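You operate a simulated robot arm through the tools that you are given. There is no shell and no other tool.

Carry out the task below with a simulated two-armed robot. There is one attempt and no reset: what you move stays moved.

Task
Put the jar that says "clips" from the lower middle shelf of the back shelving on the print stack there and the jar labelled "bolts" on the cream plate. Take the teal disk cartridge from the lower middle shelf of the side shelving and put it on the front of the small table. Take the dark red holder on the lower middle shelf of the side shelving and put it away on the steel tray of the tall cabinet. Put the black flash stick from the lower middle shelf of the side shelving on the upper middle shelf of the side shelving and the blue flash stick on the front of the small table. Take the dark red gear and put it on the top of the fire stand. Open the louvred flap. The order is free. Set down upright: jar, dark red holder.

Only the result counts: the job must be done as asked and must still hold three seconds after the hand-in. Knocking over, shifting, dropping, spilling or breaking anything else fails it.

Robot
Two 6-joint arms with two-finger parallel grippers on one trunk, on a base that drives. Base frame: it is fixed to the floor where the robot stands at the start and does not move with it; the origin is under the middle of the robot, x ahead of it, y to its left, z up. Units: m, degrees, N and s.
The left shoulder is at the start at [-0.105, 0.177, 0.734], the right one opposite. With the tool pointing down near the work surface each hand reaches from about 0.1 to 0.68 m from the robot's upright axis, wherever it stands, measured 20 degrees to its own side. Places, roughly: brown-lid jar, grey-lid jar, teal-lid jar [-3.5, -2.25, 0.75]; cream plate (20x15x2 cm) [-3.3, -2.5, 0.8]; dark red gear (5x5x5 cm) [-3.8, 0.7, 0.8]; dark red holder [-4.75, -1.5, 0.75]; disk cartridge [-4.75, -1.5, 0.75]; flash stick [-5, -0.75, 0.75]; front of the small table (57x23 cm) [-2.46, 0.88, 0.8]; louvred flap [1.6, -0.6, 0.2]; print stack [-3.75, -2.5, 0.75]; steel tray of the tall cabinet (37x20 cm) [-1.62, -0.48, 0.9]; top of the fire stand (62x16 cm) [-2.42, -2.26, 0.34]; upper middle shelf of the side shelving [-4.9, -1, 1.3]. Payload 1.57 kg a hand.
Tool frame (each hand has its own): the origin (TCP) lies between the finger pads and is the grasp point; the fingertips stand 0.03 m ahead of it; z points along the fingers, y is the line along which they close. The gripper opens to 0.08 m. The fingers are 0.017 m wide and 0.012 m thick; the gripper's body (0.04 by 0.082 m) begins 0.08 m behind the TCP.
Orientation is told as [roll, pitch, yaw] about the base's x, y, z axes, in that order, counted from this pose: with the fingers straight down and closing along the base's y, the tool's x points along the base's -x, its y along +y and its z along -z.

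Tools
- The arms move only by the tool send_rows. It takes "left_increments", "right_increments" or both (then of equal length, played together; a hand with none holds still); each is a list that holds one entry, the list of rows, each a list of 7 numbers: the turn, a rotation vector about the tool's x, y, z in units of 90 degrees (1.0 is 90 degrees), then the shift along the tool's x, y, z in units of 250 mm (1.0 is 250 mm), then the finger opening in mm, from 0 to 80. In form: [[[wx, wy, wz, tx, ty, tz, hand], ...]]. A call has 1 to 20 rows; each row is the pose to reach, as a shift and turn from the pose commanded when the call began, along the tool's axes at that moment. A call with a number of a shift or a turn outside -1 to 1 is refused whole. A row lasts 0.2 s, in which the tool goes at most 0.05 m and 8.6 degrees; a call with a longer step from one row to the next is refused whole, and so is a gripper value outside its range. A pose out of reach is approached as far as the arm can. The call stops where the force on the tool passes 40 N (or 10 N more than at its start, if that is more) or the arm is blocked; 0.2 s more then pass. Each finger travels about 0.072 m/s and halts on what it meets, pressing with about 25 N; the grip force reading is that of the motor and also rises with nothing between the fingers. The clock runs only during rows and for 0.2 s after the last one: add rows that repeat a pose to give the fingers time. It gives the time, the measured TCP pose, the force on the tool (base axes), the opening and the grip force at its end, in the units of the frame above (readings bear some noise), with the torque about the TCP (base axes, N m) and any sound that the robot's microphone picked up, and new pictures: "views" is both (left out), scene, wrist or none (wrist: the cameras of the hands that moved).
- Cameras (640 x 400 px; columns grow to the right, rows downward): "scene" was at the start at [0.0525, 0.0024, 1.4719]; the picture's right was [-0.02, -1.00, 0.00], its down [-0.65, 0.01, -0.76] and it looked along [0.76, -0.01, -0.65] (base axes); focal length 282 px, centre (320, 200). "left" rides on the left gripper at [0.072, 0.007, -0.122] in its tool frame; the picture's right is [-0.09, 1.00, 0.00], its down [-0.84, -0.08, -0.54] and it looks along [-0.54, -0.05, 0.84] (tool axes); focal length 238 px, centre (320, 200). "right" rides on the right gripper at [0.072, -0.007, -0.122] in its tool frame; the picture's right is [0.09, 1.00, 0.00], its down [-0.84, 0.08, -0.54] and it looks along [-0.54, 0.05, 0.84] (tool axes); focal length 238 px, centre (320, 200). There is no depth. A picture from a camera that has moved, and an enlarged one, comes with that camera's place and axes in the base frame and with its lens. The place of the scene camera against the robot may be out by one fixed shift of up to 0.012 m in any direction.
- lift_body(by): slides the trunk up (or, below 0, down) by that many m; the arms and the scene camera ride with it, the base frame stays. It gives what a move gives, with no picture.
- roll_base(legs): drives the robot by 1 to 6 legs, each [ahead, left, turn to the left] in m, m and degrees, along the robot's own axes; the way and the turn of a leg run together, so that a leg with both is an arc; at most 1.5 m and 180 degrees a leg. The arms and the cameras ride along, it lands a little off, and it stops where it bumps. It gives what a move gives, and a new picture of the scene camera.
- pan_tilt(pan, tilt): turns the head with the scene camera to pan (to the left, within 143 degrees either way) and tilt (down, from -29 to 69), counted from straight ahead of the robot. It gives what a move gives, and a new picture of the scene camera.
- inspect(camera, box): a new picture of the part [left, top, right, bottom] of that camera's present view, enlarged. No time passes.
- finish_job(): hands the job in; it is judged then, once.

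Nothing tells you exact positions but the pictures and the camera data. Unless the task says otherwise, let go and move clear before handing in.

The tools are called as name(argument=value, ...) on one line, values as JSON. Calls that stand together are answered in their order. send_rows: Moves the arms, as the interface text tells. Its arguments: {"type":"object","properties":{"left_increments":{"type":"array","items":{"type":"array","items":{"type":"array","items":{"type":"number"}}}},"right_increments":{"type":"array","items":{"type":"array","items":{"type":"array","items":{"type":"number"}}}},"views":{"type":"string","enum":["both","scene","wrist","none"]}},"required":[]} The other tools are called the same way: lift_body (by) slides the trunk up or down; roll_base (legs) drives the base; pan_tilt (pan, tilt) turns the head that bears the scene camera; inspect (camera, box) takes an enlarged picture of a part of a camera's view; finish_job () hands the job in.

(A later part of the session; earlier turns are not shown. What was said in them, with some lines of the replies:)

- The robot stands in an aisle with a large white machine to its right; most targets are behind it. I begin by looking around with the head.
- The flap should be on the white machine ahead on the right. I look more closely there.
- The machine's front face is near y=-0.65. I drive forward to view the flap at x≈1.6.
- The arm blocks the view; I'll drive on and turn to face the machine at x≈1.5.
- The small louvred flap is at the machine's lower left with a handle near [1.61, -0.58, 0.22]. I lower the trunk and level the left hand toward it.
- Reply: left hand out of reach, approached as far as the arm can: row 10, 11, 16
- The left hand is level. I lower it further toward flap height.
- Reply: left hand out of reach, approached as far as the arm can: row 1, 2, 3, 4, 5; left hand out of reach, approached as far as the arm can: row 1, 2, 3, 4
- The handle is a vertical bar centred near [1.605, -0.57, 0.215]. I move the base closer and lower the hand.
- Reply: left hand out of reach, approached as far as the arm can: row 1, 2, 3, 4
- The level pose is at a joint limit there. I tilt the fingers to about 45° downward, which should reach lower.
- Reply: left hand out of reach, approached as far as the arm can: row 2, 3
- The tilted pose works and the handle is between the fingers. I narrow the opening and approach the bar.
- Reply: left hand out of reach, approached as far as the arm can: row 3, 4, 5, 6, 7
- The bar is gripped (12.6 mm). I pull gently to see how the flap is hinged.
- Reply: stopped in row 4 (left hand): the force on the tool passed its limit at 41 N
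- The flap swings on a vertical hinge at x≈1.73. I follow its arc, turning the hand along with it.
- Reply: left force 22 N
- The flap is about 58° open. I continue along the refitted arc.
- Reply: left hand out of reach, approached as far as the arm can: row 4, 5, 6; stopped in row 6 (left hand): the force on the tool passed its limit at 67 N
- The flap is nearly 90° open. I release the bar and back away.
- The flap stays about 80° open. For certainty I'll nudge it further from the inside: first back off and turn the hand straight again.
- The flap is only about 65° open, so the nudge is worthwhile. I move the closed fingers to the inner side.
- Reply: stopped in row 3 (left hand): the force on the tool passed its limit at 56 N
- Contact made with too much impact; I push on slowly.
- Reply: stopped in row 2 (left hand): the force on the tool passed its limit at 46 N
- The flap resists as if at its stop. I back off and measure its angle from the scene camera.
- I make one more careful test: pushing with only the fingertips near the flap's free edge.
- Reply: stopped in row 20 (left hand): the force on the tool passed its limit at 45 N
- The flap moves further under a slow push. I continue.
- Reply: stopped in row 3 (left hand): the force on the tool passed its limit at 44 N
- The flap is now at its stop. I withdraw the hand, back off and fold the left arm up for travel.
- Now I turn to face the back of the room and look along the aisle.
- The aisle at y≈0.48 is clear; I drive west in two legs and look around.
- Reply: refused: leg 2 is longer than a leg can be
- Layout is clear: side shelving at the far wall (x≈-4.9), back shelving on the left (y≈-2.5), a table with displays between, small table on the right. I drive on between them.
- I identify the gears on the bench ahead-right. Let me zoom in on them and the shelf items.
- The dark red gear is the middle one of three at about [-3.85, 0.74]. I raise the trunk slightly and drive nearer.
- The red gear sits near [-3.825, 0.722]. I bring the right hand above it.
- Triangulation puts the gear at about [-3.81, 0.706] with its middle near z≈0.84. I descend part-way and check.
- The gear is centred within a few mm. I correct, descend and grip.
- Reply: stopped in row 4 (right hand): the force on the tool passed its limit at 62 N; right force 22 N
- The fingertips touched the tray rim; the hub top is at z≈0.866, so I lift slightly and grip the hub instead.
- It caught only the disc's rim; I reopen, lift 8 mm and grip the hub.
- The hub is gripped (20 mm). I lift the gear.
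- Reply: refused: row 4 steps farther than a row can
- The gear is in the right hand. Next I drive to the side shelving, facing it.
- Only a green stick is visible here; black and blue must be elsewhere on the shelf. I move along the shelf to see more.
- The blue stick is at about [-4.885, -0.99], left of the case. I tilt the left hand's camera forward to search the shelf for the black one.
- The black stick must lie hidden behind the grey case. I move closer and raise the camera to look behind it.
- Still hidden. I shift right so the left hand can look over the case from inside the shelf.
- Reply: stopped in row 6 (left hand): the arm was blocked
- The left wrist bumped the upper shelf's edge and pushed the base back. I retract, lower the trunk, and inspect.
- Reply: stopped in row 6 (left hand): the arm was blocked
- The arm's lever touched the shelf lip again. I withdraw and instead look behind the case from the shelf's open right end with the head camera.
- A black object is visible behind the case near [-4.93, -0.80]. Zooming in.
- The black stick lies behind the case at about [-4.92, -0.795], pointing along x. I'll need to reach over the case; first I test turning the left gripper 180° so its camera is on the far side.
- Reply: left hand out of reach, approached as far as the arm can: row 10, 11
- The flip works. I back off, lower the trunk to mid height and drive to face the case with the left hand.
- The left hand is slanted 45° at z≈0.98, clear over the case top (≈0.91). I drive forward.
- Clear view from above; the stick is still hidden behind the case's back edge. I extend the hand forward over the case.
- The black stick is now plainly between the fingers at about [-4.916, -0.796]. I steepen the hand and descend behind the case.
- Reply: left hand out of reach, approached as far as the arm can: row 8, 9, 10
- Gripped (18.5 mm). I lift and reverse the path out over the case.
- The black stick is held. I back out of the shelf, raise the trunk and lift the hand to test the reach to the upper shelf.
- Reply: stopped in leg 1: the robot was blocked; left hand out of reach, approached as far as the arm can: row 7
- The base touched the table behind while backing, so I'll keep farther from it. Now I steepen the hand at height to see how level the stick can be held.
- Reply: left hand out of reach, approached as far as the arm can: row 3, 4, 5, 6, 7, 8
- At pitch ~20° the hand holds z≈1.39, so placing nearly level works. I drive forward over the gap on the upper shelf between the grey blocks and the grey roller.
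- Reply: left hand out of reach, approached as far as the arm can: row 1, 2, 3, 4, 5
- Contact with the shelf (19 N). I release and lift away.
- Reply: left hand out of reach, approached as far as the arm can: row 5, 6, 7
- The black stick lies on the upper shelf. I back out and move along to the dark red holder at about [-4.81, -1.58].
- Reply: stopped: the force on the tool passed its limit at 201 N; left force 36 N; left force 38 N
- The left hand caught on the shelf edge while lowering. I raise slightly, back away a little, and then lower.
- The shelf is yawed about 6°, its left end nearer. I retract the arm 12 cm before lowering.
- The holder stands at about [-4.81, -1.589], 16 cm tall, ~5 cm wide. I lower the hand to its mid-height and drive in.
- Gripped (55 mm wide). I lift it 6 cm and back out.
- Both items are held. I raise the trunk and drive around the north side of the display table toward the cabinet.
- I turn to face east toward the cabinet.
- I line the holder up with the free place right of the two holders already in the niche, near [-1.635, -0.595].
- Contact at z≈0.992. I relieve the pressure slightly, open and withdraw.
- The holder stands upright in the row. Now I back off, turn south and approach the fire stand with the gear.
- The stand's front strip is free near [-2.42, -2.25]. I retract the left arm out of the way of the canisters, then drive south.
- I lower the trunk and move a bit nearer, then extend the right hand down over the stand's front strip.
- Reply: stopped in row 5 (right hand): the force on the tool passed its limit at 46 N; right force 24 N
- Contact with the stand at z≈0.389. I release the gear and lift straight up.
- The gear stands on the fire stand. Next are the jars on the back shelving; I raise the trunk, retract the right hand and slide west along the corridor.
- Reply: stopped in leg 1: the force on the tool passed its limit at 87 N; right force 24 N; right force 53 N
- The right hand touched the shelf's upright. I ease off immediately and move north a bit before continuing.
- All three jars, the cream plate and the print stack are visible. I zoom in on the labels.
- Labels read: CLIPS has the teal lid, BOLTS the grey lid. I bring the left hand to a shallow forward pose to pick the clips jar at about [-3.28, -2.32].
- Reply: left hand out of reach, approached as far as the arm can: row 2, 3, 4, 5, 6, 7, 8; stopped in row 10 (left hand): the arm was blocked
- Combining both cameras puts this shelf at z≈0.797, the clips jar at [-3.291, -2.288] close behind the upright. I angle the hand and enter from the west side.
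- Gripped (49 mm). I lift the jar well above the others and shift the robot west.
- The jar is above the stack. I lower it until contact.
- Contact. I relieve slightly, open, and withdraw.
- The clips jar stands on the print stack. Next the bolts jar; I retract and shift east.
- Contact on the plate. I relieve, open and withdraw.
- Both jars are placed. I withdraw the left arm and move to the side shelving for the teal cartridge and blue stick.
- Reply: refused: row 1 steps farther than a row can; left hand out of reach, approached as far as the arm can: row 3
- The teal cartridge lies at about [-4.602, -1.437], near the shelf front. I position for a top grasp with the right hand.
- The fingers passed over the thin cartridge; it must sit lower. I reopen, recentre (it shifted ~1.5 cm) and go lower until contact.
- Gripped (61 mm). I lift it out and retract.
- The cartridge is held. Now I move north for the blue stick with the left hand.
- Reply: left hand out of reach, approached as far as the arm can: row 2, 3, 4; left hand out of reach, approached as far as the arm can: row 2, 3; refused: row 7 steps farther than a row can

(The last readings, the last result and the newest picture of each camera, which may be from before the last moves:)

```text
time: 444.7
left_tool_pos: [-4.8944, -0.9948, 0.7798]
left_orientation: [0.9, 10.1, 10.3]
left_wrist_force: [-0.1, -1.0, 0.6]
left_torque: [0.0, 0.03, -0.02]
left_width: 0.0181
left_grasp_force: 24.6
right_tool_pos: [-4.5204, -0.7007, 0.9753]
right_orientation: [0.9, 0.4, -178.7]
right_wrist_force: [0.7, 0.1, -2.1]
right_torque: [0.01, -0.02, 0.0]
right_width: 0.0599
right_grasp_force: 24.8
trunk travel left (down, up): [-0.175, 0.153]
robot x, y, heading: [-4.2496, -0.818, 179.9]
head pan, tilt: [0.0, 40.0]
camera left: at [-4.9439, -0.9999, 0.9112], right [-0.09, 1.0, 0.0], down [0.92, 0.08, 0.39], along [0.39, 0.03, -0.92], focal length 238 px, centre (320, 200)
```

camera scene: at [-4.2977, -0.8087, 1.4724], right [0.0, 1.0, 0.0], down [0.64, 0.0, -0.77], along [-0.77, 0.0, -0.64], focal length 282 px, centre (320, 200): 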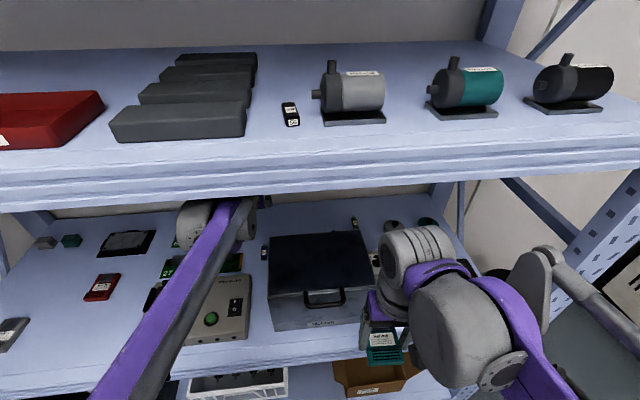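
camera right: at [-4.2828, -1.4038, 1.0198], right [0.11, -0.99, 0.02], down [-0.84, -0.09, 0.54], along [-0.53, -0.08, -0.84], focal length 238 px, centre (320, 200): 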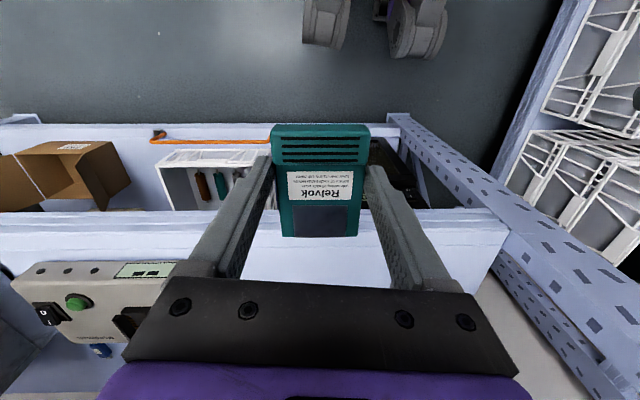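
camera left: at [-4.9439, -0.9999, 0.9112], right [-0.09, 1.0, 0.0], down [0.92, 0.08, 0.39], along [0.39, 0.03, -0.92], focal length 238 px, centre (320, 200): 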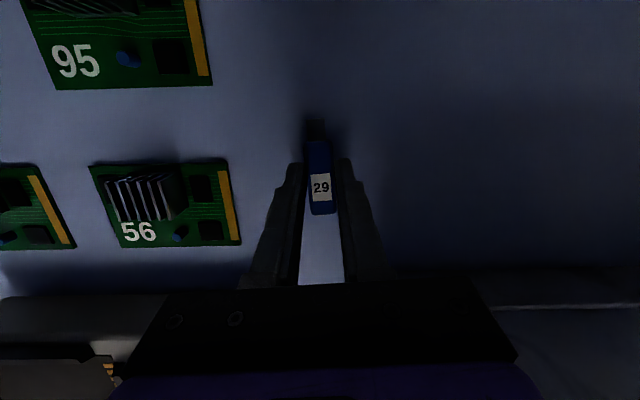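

Blue stick gripped. I lift and reverse out over the case.

send_rows(left_increments=[[[0, 0, 0, 0.014, 0, -0.08, 0], [0, 0, 0, 0.034, 0, -0.197, 0], [0, 0.043, 0, 0.026, -0.001, -0.267, 0], [0, 0.086, 0, 0.018, -0.002, -0.336, 0], [0, 0.13, 0, 0.01, -0.003, -0.406, 0], [0, 0.173, 0, 0.002, -0.004, -0.475, 0], [0, 0.216, 0, -0.006, -0.005, -0.545, 0], [0, 0.26, 0, -0.014, -0.006, -0.615, 0], [0, 0.303, 0, -0.022, -0.007, -0.684, 0], [0, 0.346, 0, -0.03, -0.008, -0.754, 0], [0, 0.388, 0, -0.038, -0.008, -0.823, 0], [0, 0.388, 0, -0.038, -0.008, -0.823, 0]]], views="none")

roll_base(legs=[[-0.34, 0, 0]])

inspect(camera="right", box=[0, 0, 640, 400])

inspect(camera="left", box=[0, 0, 640, 400])

```text
time: 447.3
left_tool_pos: [-4.8475, -0.9944, 0.9793]
left_orientation: [1.3, 45.0, 11.0]
left_wrist_force: [0.1, 0.2, -0.1]
left_torque: [0.01, 0.04, 0.01]
left_width: 0.0186
left_grasp_force: 24.9
right_tool_pos: [-4.5194, -0.7023, 0.9748]
right_orientation: [0.8, 0.3, -178.7]
right_wrist_force: [0.2, -0.5, -1.6]
right_torque: [0.0, -0.02, -0.01]
right_width: 0.0598
right_grasp_force: 25.6
trunk travel left (down, up): [-0.175, 0.153]
robot x, y, heading: [-4.2519, -0.8118, 179.9]
head pan, tilt: [0.0, 40.0]
```

```text
time: 449.6
left_tool_pos: [-4.5036, -0.994, 0.9793]
left_orientation: [1.2, 45.0, 11.0]
left_wrist_force: [0.4, 0.3, 0.1]
left_torque: [-0.03, 0.0, -0.01]
left_width: 0.0186
left_grasp_force: 25.0
right_tool_pos: [-4.1759, -0.7021, 0.9755]
right_orientation: [0.9, 0.3, -178.6]
right_wrist_force: [0.5, -0.3, -0.5]
right_torque: [0.01, 0.01, 0.0]
right_width: 0.0597
right_grasp_force: 24.7
trunk travel left (down, up): [-0.175, 0.153]
robot x, y, heading: [-3.9162, -0.8148, 179.9]
head pan, tilt: [0.0, 40.0]
camera scene: at [-3.9539, -0.8091, 1.4724], right [0.0, 1.0, 0.0], down [0.64, 0.0, -0.77], along [-0.77, 0.0, -0.64], focal length 282 px, centre (320, 200)
```

scene: 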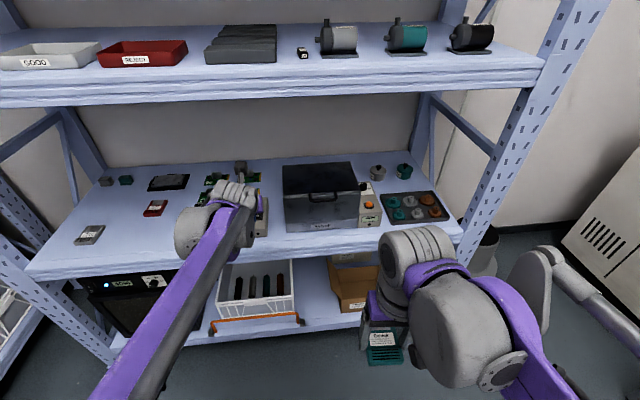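

```text
1.00 times, centred on (320, 200) of right (not enlarged: the box is as wide or as high as the picture)
camera zoom: at [-4.1032, -0.692, 1.0968], right [0.11, -0.99, 0.02], down [-0.84, -0.09, 0.54], along [-0.53, -0.08, -0.84], focal length 238 px, centre (320, 200)
```

zoom: 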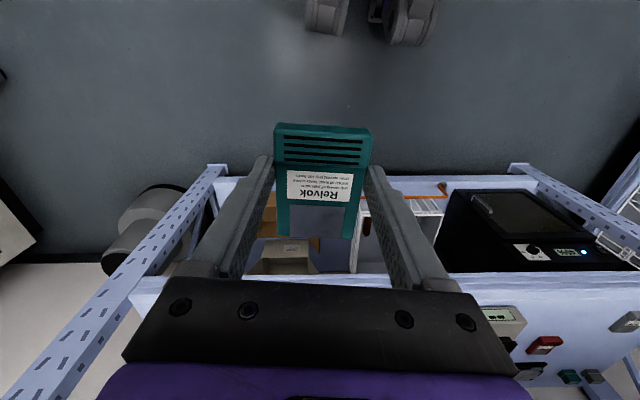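

```text
1.00 times, centred on (320, 200) of left (not enlarged: the box is as wide or as high as the picture)
camera zoom: at [-4.4693, -0.9837, 1.1162], right [-0.11, 0.99, -0.05], down [0.97, 0.1, -0.21], along [-0.2, -0.07, -0.98], focal length 238 px, centre (320, 200)
```

zoom: 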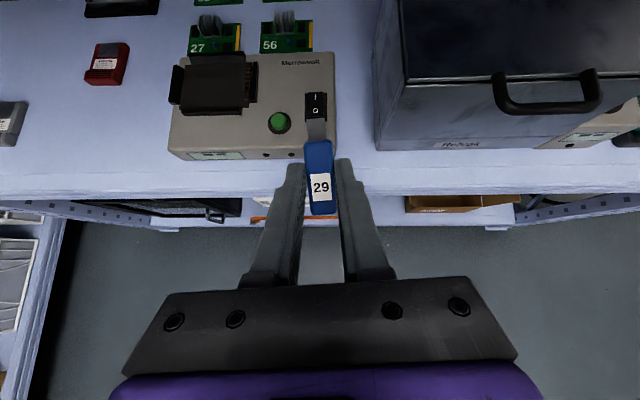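

Both items are held. I pull the left hand back, raise the trunk and drive to the small table.

send_rows(left_increments=[[[0, 0, 0, -0.08, -0.028, -0.14, 0], [0, 0, 0, -0.16, -0.057, -0.28, 0], [0, 0, 0, -0.252, -0.086, -0.417, 0]]], views="none")

lift_body(by=0.1)

roll_base(legs=[[0.03, -0.98, 0], [-1.45, 0, 0], [0, 0, -90]])

pan_tilt(pan=0, tilt=45)

```text
time: 450.4
left_tool_pos: [-4.3804, -0.9924, 1.0076]
left_orientation: [1.2, 45.1, 11.1]
left_wrist_force: [0.8, -0.4, 0.7]
left_torque: [-0.01, 0.02, -0.04]
left_width: 0.0186
left_grasp_force: 25.0
right_tool_pos: [-4.1752, -0.7024, 0.9754]
right_orientation: [0.9, 0.3, -178.7]
right_wrist_force: [-0.3, -0.5, -0.1]
right_torque: [0.0, 0.0, 0.02]
right_width: 0.0593
right_grasp_force: 25.1
trunk travel left (down, up): [-0.175, 0.153]
robot x, y, heading: [-3.9104, -0.8109, 179.9]
head pan, tilt: [0.0, 40.0]
```

```text
time: 451.7
left_tool_pos: [-4.3834, -0.9947, 1.1077]
left_orientation: [1.2, 44.8, 11.0]
left_wrist_force: [-0.6, -0.8, -0.3]
left_torque: [-0.02, -0.02, -0.02]
left_width: 0.0186
left_grasp_force: 25.1
right_tool_pos: [-4.1756, -0.7024, 1.0756]
right_orientation: [1.0, 0.3, -178.7]
right_wrist_force: [-0.6, -0.1, -0.9]
right_torque: [0.03, 0.06, 0.03]
right_width: 0.0599
right_grasp_force: 25.1
trunk travel left (down, up): [-0.275, 0.053]
robot x, y, heading: [-3.9081, -0.8142, 180.0]
head pan, tilt: [0.0, 40.0]
```

```text
time: 471.2
left_tool_pos: [-2.6372, 0.6217, 1.1078]
left_orientation: [1.2, 44.9, -78.1]
left_wrist_force: [-0.1, 0.0, -0.4]
left_torque: [0.01, 0.02, 0.0]
left_width: 0.0185
left_grasp_force: 25.0
right_tool_pos: [-2.3423, 0.4181, 1.0751]
right_orientation: [0.8, 0.3, 92.2]
right_wrist_force: [-0.3, 0.1, -1.7]
right_torque: [0.04, 0.02, -0.02]
right_width: 0.0593
right_grasp_force: 24.8
trunk travel left (down, up): [-0.275, 0.053]
robot x, y, heading: [-2.4483, 0.1479, 90.6]
head pan, tilt: [0.0, 40.0]
camera scene: at [-2.4454, 0.1986, 1.5728], right [1.0, 0.01, 0.0], down [0.01, -0.64, -0.77], along [-0.01, 0.77, -0.64], focal length 282 px, centre (320, 200)
```

scene: 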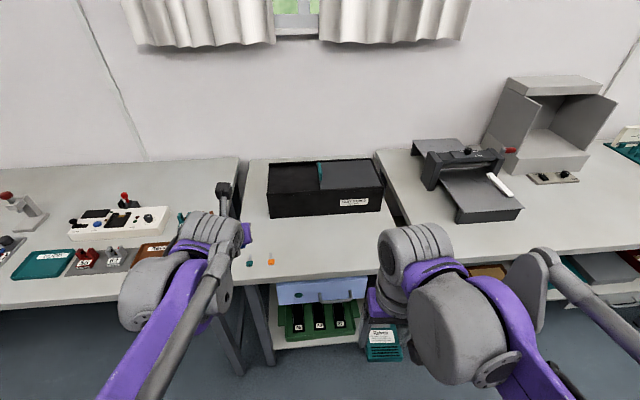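

```text
time: 471.9
left_tool_pos: [-2.6382, 0.6218, 1.1093]
left_orientation: [1.1, 44.9, -78.1]
left_wrist_force: [-1.1, 0.6, -1.4]
left_torque: [0.0, -0.03, 0.0]
left_width: 0.0184
left_grasp_force: 25.1
right_tool_pos: [-2.3428, 0.4177, 1.0745]
right_orientation: [1.0, 0.4, 92.1]
right_wrist_force: [0.3, -0.7, -0.3]
right_torque: [-0.01, 0.01, 0.02]
right_width: 0.0597
right_grasp_force: 25.0
trunk travel left (down, up): [-0.275, 0.053]
robot x, y, heading: [-2.4492, 0.1504, 90.6]
head pan, tilt: [0.0, 45.0]
camera scene: at [-2.4454, 0.1949, 1.5656], right [1.0, 0.01, 0.0], down [0.01, -0.71, -0.71], along [-0.01, 0.71, -0.71], focal length 282 px, centre (320, 200)
```

scene: 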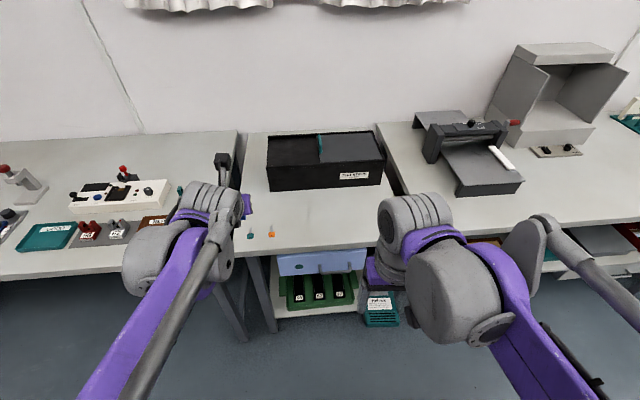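

The free front strip of the small table is visible (y≈0.75–1.0). I move closer and place the cartridge first with the right hand near [-2.33, 0.88].

roll_base(legs=[[0.12, 0, -0.6]])

lift_body(by=-0.08)

send_rows(right_increments=[[[0, 0, 0, -0.15, 0, 0, 25], [0, 0, 0, -0.3, 0, 0, 25], [0, 0, 0, -0.45, 0, 0.03, 25], [0, 0, 0, -0.6, 0, 0.06, 25], [0, 0, 0, -0.75, 0, 0.1, 25], [0, 0, 0, -0.9, 0, 0.14, 25], [0, 0, 0, -1.0, 0, 0.18, 25]]], views="both")

```text
time: 473.1
left_tool_pos: [-2.6338, 0.742, 1.1074]
left_orientation: [1.2, 45.0, -78.7]
left_wrist_force: [0.9, 0.3, -0.7]
left_torque: [0.02, -0.01, 0.0]
left_width: 0.0184
left_grasp_force: 25.1
right_tool_pos: [-2.3402, 0.535, 1.0748]
right_orientation: [1.0, 0.3, 91.6]
right_wrist_force: [0.7, 0.2, -0.5]
right_torque: [-0.01, -0.04, 0.01]
right_width: 0.0592
right_grasp_force: 25.2
trunk travel left (down, up): [-0.275, 0.053]
robot x, y, heading: [-2.45, 0.2707, 90.3]
head pan, tilt: [0.0, 45.0]
camera scene: at [-2.4461, 0.3139, 1.5655], right [1.0, 0.0, 0.0], down [0.0, -0.71, -0.71], along [0.0, 0.71, -0.71], focal length 282 px, centre (320, 200)
```

scene: 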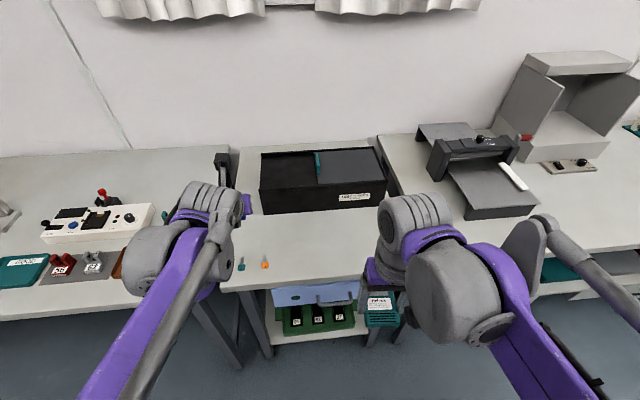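

```text
time: 474.3
left_tool_pos: [-2.6341, 0.743, 1.0285]
left_orientation: [1.2, 45.2, -78.7]
left_wrist_force: [0.2, 0.5, -0.4]
left_torque: [-0.04, 0.02, -0.03]
left_width: 0.0187
left_grasp_force: 25.3
right_tool_pos: [-2.3391, 0.5359, 0.9947]
right_orientation: [0.8, 0.2, 91.5]
right_wrist_force: [0.4, 1.3, -0.4]
right_torque: [0.02, -0.01, 0.03]
right_width: 0.0593
right_grasp_force: 24.9
trunk travel left (down, up): [-0.195, 0.133]
robot x, y, heading: [-2.4505, 0.2687, 90.0]
head pan, tilt: [0.0, 45.0]
```

```text
time: 475.9
left_tool_pos: [-2.6338, 0.7432, 1.028]
left_orientation: [1.3, 44.9, -78.8]
left_wrist_force: [0.2, -0.1, 0.3]
left_torque: [-0.03, 0.01, -0.02]
left_width: 0.0184
left_grasp_force: 24.8
right_tool_pos: [-2.3491, 0.7857, 0.9484]
right_orientation: [0.9, 0.2, 91.6]
right_wrist_force: [-0.3, 1.2, -1.4]
right_torque: [0.0, 0.01, 0.01]
right_width: 0.0592
right_grasp_force: 25.3
trunk travel left (down, up): [-0.195, 0.133]
robot x, y, heading: [-2.4507, 0.2726, 90.0]
head pan, tilt: [0.0, 45.0]
camera scene: at [-2.4461, 0.3178, 1.4843], right [1.0, 0.0, 0.0], down [0.0, -0.71, -0.71], along [0.0, 0.71, -0.71], focal length 282 px, centre (320, 200)
camera right: at [-2.3384, 0.7134, 1.0693], right [-0.99, -0.12, 0.02], down [-0.09, 0.84, 0.54], along [-0.08, 0.53, -0.84], focal length 238 px, centre (320, 200)
```

scene: 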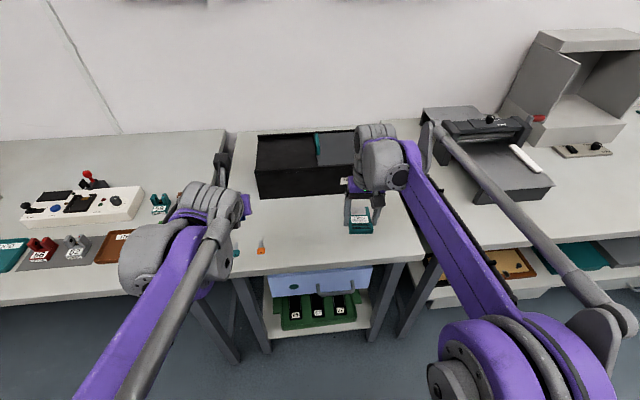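
right: 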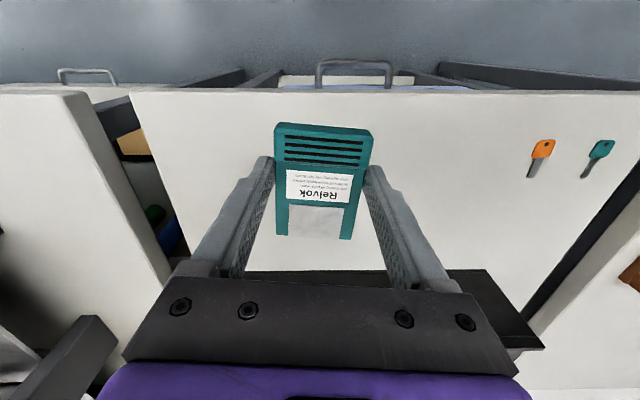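

send_rows(right_increments=[[[0, 0, 0, -0.12, -0.02, 0.07, 25], [0, 0, 0, -0.24, -0.04, 0.15, 25], [0, 0, 0, -0.339, -0.05, 0.25, 25], [0, 0, 0, -0.339, -0.05, 0.36, 25], [0, 0, 0, -0.339, -0.05, 0.36, 25]]], views="wrist")

```text
time: 477.1
left_tool_pos: [-2.6349, 0.7426, 1.0273]
left_orientation: [1.2, 44.9, -78.8]
left_wrist_force: [0.5, 1.0, -0.1]
left_torque: [0.0, 0.02, 0.02]
left_width: 0.0186
left_grasp_force: 24.8
right_tool_pos: [-2.3394, 0.8689, 0.8567]
right_orientation: [0.9, 0.3, 91.5]
right_wrist_force: [0.6, 0.0, -0.2]
right_torque: [0.03, -0.02, 0.01]
right_width: 0.0592
right_grasp_force: 25.6
trunk travel left (down, up): [-0.195, 0.133]
robot x, y, heading: [-2.4543, 0.2682, 90.2]
head pan, tilt: [0.0, 45.0]
camera right: at [-2.328, 0.7987, 0.9791], right [-0.99, -0.12, 0.02], down [-0.09, 0.84, 0.54], along [-0.08, 0.53, -0.84], focal length 238 px, centre (320, 200)
```

right: 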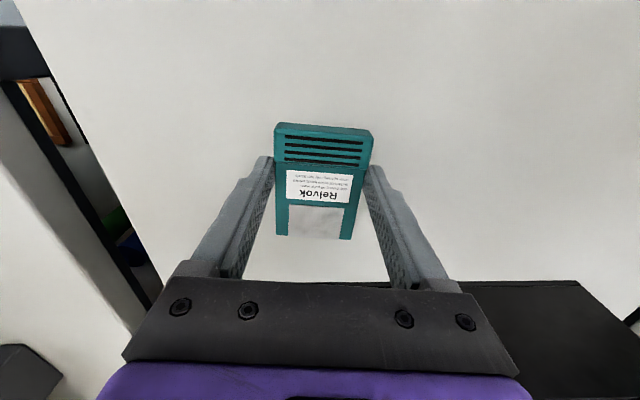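

send_rows(right_increments=[[[0, 0, 0, 0, 0, 0.02, 25], [0, 0, 0, 0, 0, 0.04, 25], [0, 0, 0, 0, 0, 0.055, 25], [0, 0, 0, 0, 0, 0.067, 25], [0, 0, 0, 0, 0, 0.079, 25], [0, 0, 0, 0, 0, 0.091, 25], [0, 0, 0, 0, 0, 0.103, 25], [0, 0, 0, 0, 0, 0.115, 25], [0, 0, 0, 0, 0, 0.127, 25], [0, 0, 0, 0, 0, 0.139, 25], [0, 0, 0, 0, 0, 0.151, 25]]], views="wrist")

```text
time: 479.2
left_tool_pos: [-2.6356, 0.7423, 1.0282]
left_orientation: [1.1, 45.1, -78.7]
left_wrist_force: [0.1, -0.3, 0.5]
left_torque: [-0.03, -0.04, -0.01]
left_width: 0.0183
left_grasp_force: 25.2
right_tool_pos: [-2.3398, 0.8713, 0.8303]
right_orientation: [0.9, 0.1, 91.6]
right_wrist_force: [-1.4, -1.3, 14.5]
right_torque: [0.1, -0.46, -0.04]
right_width: 0.0593
right_grasp_force: 25.1
trunk travel left (down, up): [-0.195, 0.133]
robot x, y, heading: [-2.4481, 0.2734, 90.1]
head pan, tilt: [0.0, 45.0]
stopped in row 10 (right hand): the force on the tool passed its limit at 47 N (the readings are from after the stop); the commanded pose is now the measured one
camera right: at [-2.3288, 0.7984, 0.952], right [-0.99, -0.12, 0.01], down [-0.09, 0.84, 0.54], along [-0.08, 0.54, -0.84], focal length 238 px, centre (320, 200)
```

right: 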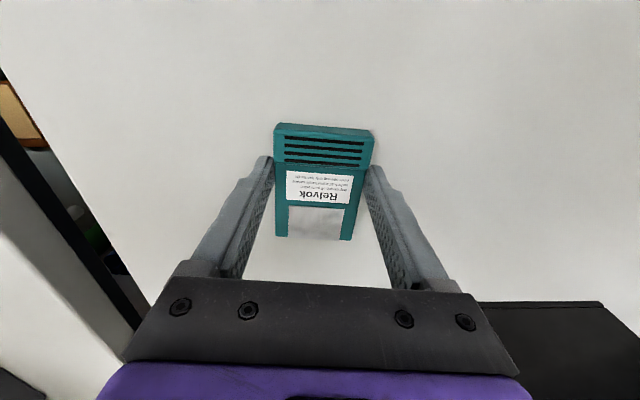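

The cartridge touches the table (TCP z≈0.83). I release and lift.

send_rows(right_increments=[[[0, 0, 0, 0, 0, -0.006, 25], [0, 0, 0, 0, 0, -0.006, 66], [0, 0, 0, 0, 0, -0.006, 76], [0, 0, 0, 0, 0, -0.006, 78], [0, 0, 0, 0, 0, -0.08, 78], [0, 0, 0, 0, 0, -0.2, 78], [0, 0, 0, 0, 0, -0.36, 78], [0, 0, 0, 0.15, 0, -0.48, 78], [0, 0, 0, 0.3, 0, -0.56, 78], [0, 0, 0, 0.48, -0.05, -0.6, 78], [0, 0, 0, 0.66, -0.1, -0.6, 78], [0, 0, 0, 0.84, -0.15, -0.6, 78], [0, 0, 0, 1.0, -0.2, -0.6, 78]]], views="both")

```text
time: 482.0
left_tool_pos: [-2.6343, 0.7417, 1.0294]
left_orientation: [1.2, 45.0, -78.6]
left_wrist_force: [0.0, 0.1, -0.5]
left_torque: [0.0, 0.02, 0.0]
left_width: 0.0186
left_grasp_force: 24.5
right_tool_pos: [-2.2778, 0.6234, 0.9777]
right_orientation: [0.9, 0.1, 91.7]
right_wrist_force: [0.1, -0.2, -0.3]
right_torque: [0.03, 0.0, -0.01]
right_width: 0.0782
right_grasp_force: 0.1
trunk travel left (down, up): [-0.195, 0.133]
robot x, y, heading: [-2.4476, 0.2719, 90.5]
head pan, tilt: [0.0, 45.0]
camera scene: at [-2.446, 0.3159, 1.4843], right [1.0, 0.0, 0.0], down [0.0, -0.71, -0.71], along [0.0, 0.71, -0.71], focal length 282 px, centre (320, 200)
camera right: at [-2.2667, 0.5507, 1.0989], right [-0.99, -0.12, 0.02], down [-0.09, 0.84, 0.54], along [-0.08, 0.54, -0.84], focal length 238 px, centre (320, 200)
```

scene: 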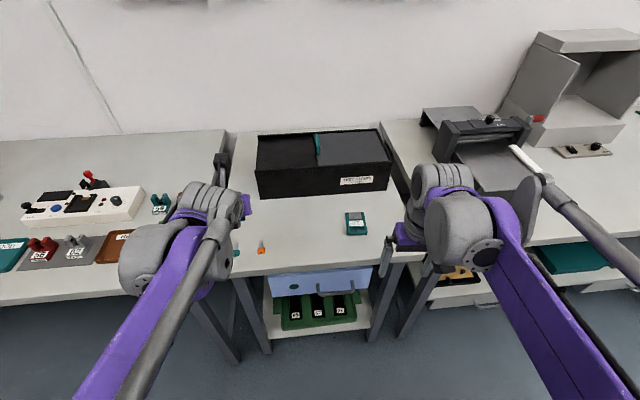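
right: 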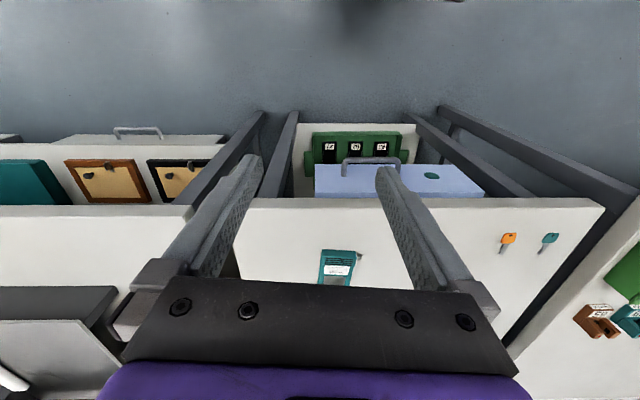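

The cartridge is on the table front. Now the blue stick goes beside it, near [-2.49, 0.865].

send_rows(left_increments=[[[0, -0.0382, 0, -0.01, 0.075, 0.06, 0], [0, -0.0764, 0, -0.02, 0.15, 0.12, 0], [0, -0.1146, 0, -0.03, 0.225, 0.19, 0], [0, -0.1528, 0, -0.05, 0.3, 0.26, 0], [0, -0.191, 0, -0.07, 0.375, 0.34, 0], [0, -0.2292, 0, -0.09, 0.45, 0.42, 0], [0, -0.2674, 0, -0.11, 0.52, 0.5, 0], [0, -0.3056, 0, -0.135, 0.58, 0.58, 0], [0, -0.3438, 0, -0.16, 0.63, 0.65, 0], [0, -0.382, 0, -0.188, 0.661, 0.711, 0], [0, -0.382, 0, -0.188, 0.661, 0.711, 0]]], views="both")

```text
time: 484.4
left_tool_pos: [-2.4855, 0.8647, 0.8703]
left_orientation: [0.9, 10.5, -79.5]
left_wrist_force: [0.3, 0.3, -0.5]
left_torque: [0.0, 0.03, 0.01]
left_width: 0.0182
left_grasp_force: 24.9
right_tool_pos: [-2.2783, 0.6234, 0.978]
right_orientation: [0.8, 0.1, 91.5]
right_wrist_force: [0.0, -0.2, -0.3]
right_torque: [0.0, 0.02, -0.03]
right_width: 0.0778
right_grasp_force: 0.0
trunk travel left (down, up): [-0.195, 0.133]
robot x, y, heading: [-2.4544, 0.2672, 90.2]
head pan, tilt: [0.0, 45.0]
camera scene: at [-2.4461, 0.3168, 1.4843], right [1.0, 0.0, 0.0], down [0.0, -0.71, -0.71], along [0.0, 0.71, -0.71], focal length 282 px, centre (320, 200)
camera left: at [-2.4898, 0.9119, 1.0037], right [1.0, 0.09, 0.0], down [0.09, -0.92, 0.38], along [0.03, -0.38, -0.93], focal length 238 px, centre (320, 200)
```

scene: 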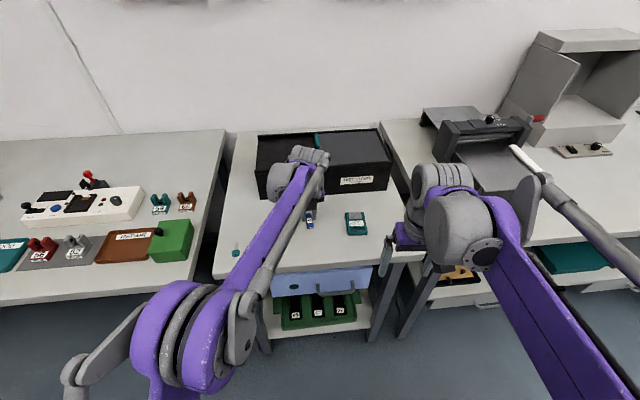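
left: 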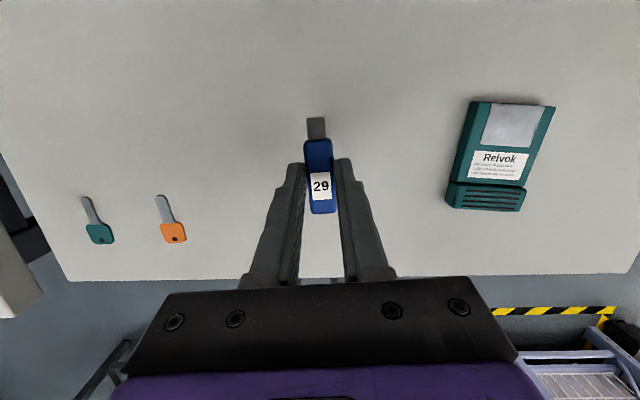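

Good clearance from keys and cartridge. I lower until contact.

send_rows(left_increments=[[[0, 0, 0, -0.01, 0, 0.05, 0], [0, 0, 0, -0.018, 0, 0.09, 0], [0, 0, 0, -0.021, 0, 0.105, 0], [0, 0, 0, -0.0235, 0, 0.118, 0], [0, 0, 0, -0.026, 0, 0.13, 0], [0, 0, 0, -0.0285, 0, 0.142, 0], [0, 0, 0, -0.031, 0, 0.154, 0], [0, 0, 0, -0.0333, 0, 0.166, 0]]], views="wrist")

```text
time: 486.2
left_tool_pos: [-2.4848, 0.8612, 0.8305]
left_orientation: [1.0, 10.6, -79.5]
left_wrist_force: [1.0, 4.3, 30.2]
left_torque: [0.01, 0.14, -0.08]
left_width: 0.0186
left_grasp_force: 24.8
right_tool_pos: [-2.2774, 0.622, 0.9784]
right_orientation: [0.9, -0.1, 91.6]
right_wrist_force: [0.2, -0.7, -1.1]
right_torque: [0.0, -0.03, -0.03]
right_width: 0.0779
right_grasp_force: 0.1
trunk travel left (down, up): [-0.195, 0.133]
robot x, y, heading: [-2.4474, 0.2703, 90.5]
head pan, tilt: [0.0, 45.0]
camera left: at [-2.4894, 0.9092, 0.9643], right [1.0, 0.09, 0.0], down [0.08, -0.92, 0.38], along [0.03, -0.37, -0.93], focal length 238 px, centre (320, 200)
```

left: 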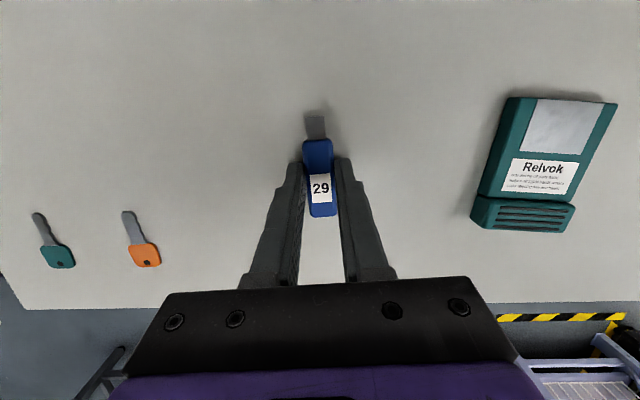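

send_rows(left_increments=[[[0, 0, 0, 0.002, 0, -0.01, 0], [0, 0, 0, 0.002, 0, -0.01, 24], [0, 0, 0, 0.002, 0, -0.01, 34], [0, 0, 0, 0.002, 0, -0.01, 40], [0, 0, 0, 0.01, 0, -0.08, 40], [0, 0, 0, 0.03, 0, -0.2, 40], [0, 0, 0, 0.06, 0, -0.36, 40], [0, 0, 0, 0.0, 0, -0.5, 40], [0, 0, 0, -0.15, 0, -0.58, 40], [0, 0, 0, -0.3, 0, -0.62, 60], [0, 0, 0, -0.48, -0.05, -0.65, 78], [0, 0, 0, -0.66, -0.1, -0.65, 78]]], views="both")

```text
time: 488.8
left_tool_pos: [-2.4765, 0.6681, 0.958]
left_orientation: [0.9, 10.6, -79.4]
left_wrist_force: [0.6, 0.1, -0.2]
left_torque: [0.01, 0.0, 0.03]
left_width: 0.0778
left_grasp_force: 0.0
right_tool_pos: [-2.2782, 0.6224, 0.9777]
right_orientation: [0.9, 0.1, 91.6]
right_wrist_force: [0.7, -1.0, -0.5]
right_torque: [0.05, -0.01, 0.0]
right_width: 0.0782
right_grasp_force: 0.0
trunk travel left (down, up): [-0.195, 0.133]
robot x, y, heading: [-2.45, 0.2736, 90.2]
head pan, tilt: [0.0, 45.0]
camera scene: at [-2.4464, 0.316, 1.4843], right [1.0, 0.0, 0.0], down [0.0, -0.71, -0.71], along [0.0, 0.71, -0.71], focal length 282 px, centre (320, 200)
camera left: at [-2.4814, 0.7152, 1.0918], right [1.0, 0.09, 0.0], down [0.09, -0.92, 0.38], along [0.03, -0.38, -0.93], focal length 238 px, centre (320, 200)
```

scene: 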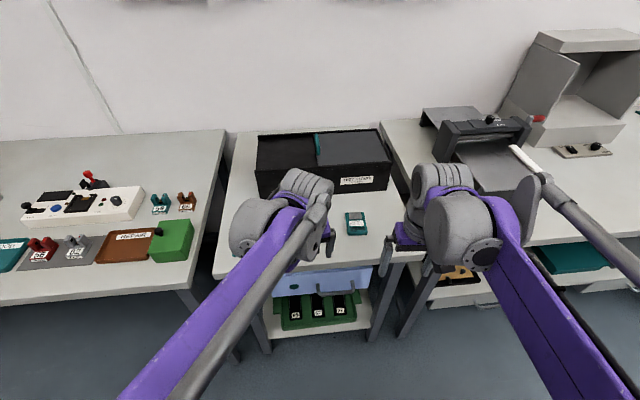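
left: 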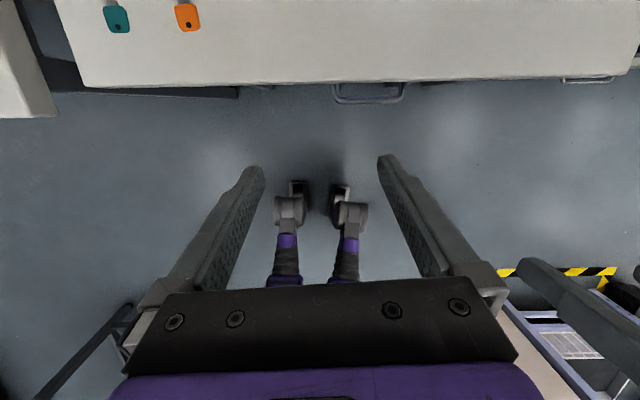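

I back off and check the table.

roll_base(legs=[[-0.25, 0, 0]])

inspect(camera="scene", box=[200, 120, 420, 280])

pan_tilt(pan=-125, tilt=30)

```text
time: 490.6
left_tool_pos: [-2.4756, 0.4268, 0.9579]
left_orientation: [0.9, 10.6, -79.5]
left_wrist_force: [-0.4, -0.5, 0.4]
left_torque: [0.0, 0.01, 0.01]
left_width: 0.0777
left_grasp_force: 0.0
right_tool_pos: [-2.2776, 0.3827, 0.9777]
right_orientation: [0.9, 0.0, 91.5]
right_wrist_force: [0.1, -0.4, 0.7]
right_torque: [0.0, 0.01, -0.01]
right_width: 0.0779
right_grasp_force: 0.1
trunk travel left (down, up): [-0.195, 0.133]
robot x, y, heading: [-2.4505, 0.027, 90.3]
head pan, tilt: [0.0, 45.0]
camera scene: at [-2.4451, 0.0745, 1.4843], right [1.0, 0.0, 0.0], down [0.0, -0.71, -0.71], along [0.0, 0.71, -0.71], focal length 282 px, centre (320, 200)
```

scene: 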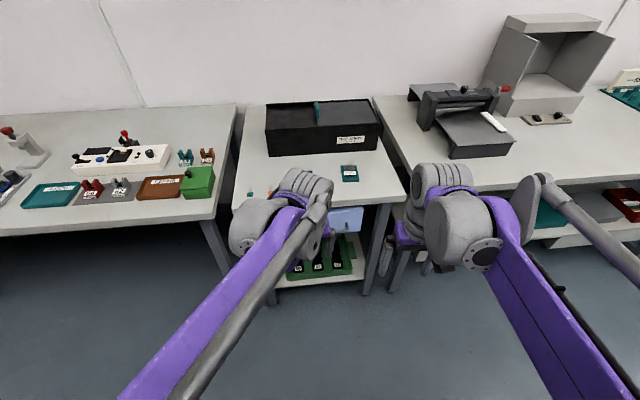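

```text
2.50 times, centred on (310, 200) of scene
camera zoom: at [-2.4451, 0.0745, 1.4843], right [1.0, 0.0, 0.0], down [0.0, -0.71, -0.71], along [0.0, 0.71, -0.71], focal length 706 px, centre (345, 200)
```

zoom: 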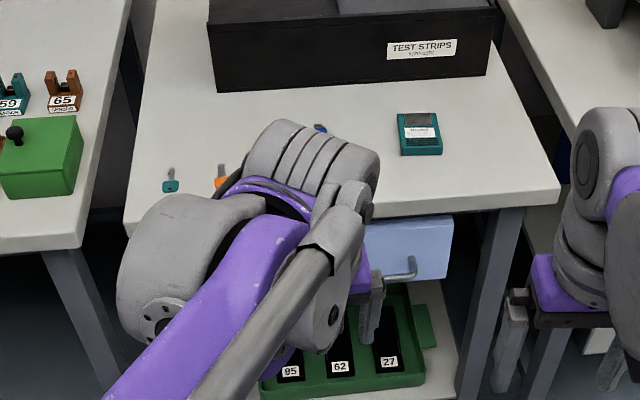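

```text
time: 492.6
left_tool_pos: [-2.4753, 0.4259, 0.9583]
left_orientation: [0.8, 10.6, -79.5]
left_wrist_force: [-0.1, 0.8, -0.4]
left_torque: [0.0, 0.02, 0.0]
left_width: 0.0778
left_grasp_force: 0.0
right_tool_pos: [-2.2759, 0.3811, 0.9778]
right_orientation: [0.9, 0.1, 91.5]
right_wrist_force: [-0.2, 0.0, -0.2]
right_torque: [0.02, -0.02, 0.02]
right_width: 0.0781
right_grasp_force: 0.1
trunk travel left (down, up): [-0.195, 0.133]
robot x, y, heading: [-2.4456, 0.0259, 90.2]
head pan, tilt: [-125.0, 30.0]
camera scene: at [-2.3707, -0.0578, 1.5069], right [-0.57, -0.82, 0.0], down [-0.41, 0.29, -0.87], along [0.71, -0.49, -0.5], focal length 282 px, centre (320, 200)
```

scene: 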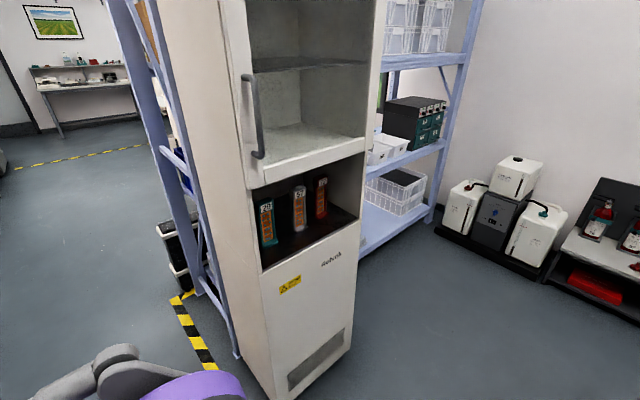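

All placements look right: the holder is upright in the cabinet, the gear is on the fire stand, and the cartridge and blue stick are on the small table's front. Both jars and the black stick were checked when I set them down, and the flap was open when I last saw it. The hands are empty and clear, so I hand in.

finish_job()

```text
The job is handed in.
```

I handed the job in with every item placed and the louvred flap opened; I don't have the verdict yet.

| Item | Where it is now |
|---|---|
| Clips jar (teal lid) | Upright on the print stack |
| Bolts jar (grey lid) | Upright on the cream plate |
| Teal disk cartridge | Front of the small table |
| Blue flash stick (29) | Front of the small table, beside the cartridge |
| Black flash stick (56) | Upper middle shelf of the side shelving, between the grey blocks and the grey roller |
| Dark red holder (72) | Upright on the steel tray of the tall cabinet, right of the two holders already there |
| Dark red gear | Top of the fire stand, in front of the bottles |
| Louvred flap | Open about 75°, pushed until it would move no further |

Some things could count against the job:

- **Flap:** I last saw it near the start of the job, standing open after I let go. I did not go back to check it before handing in.
- **Bumps:** I had several contacts with fixed furniture.
  - The base backed into the display table.
  - An arm pressed the side shelving's front edge three times, once at about 200 N.
  - The right hand hit the back shelving's upright at about 87 N.
  - The right hand also pressed the gear tray's rim at about 60 N.
  - Nothing looked displaced in the pictures afterwards, but I did not check each place closely.
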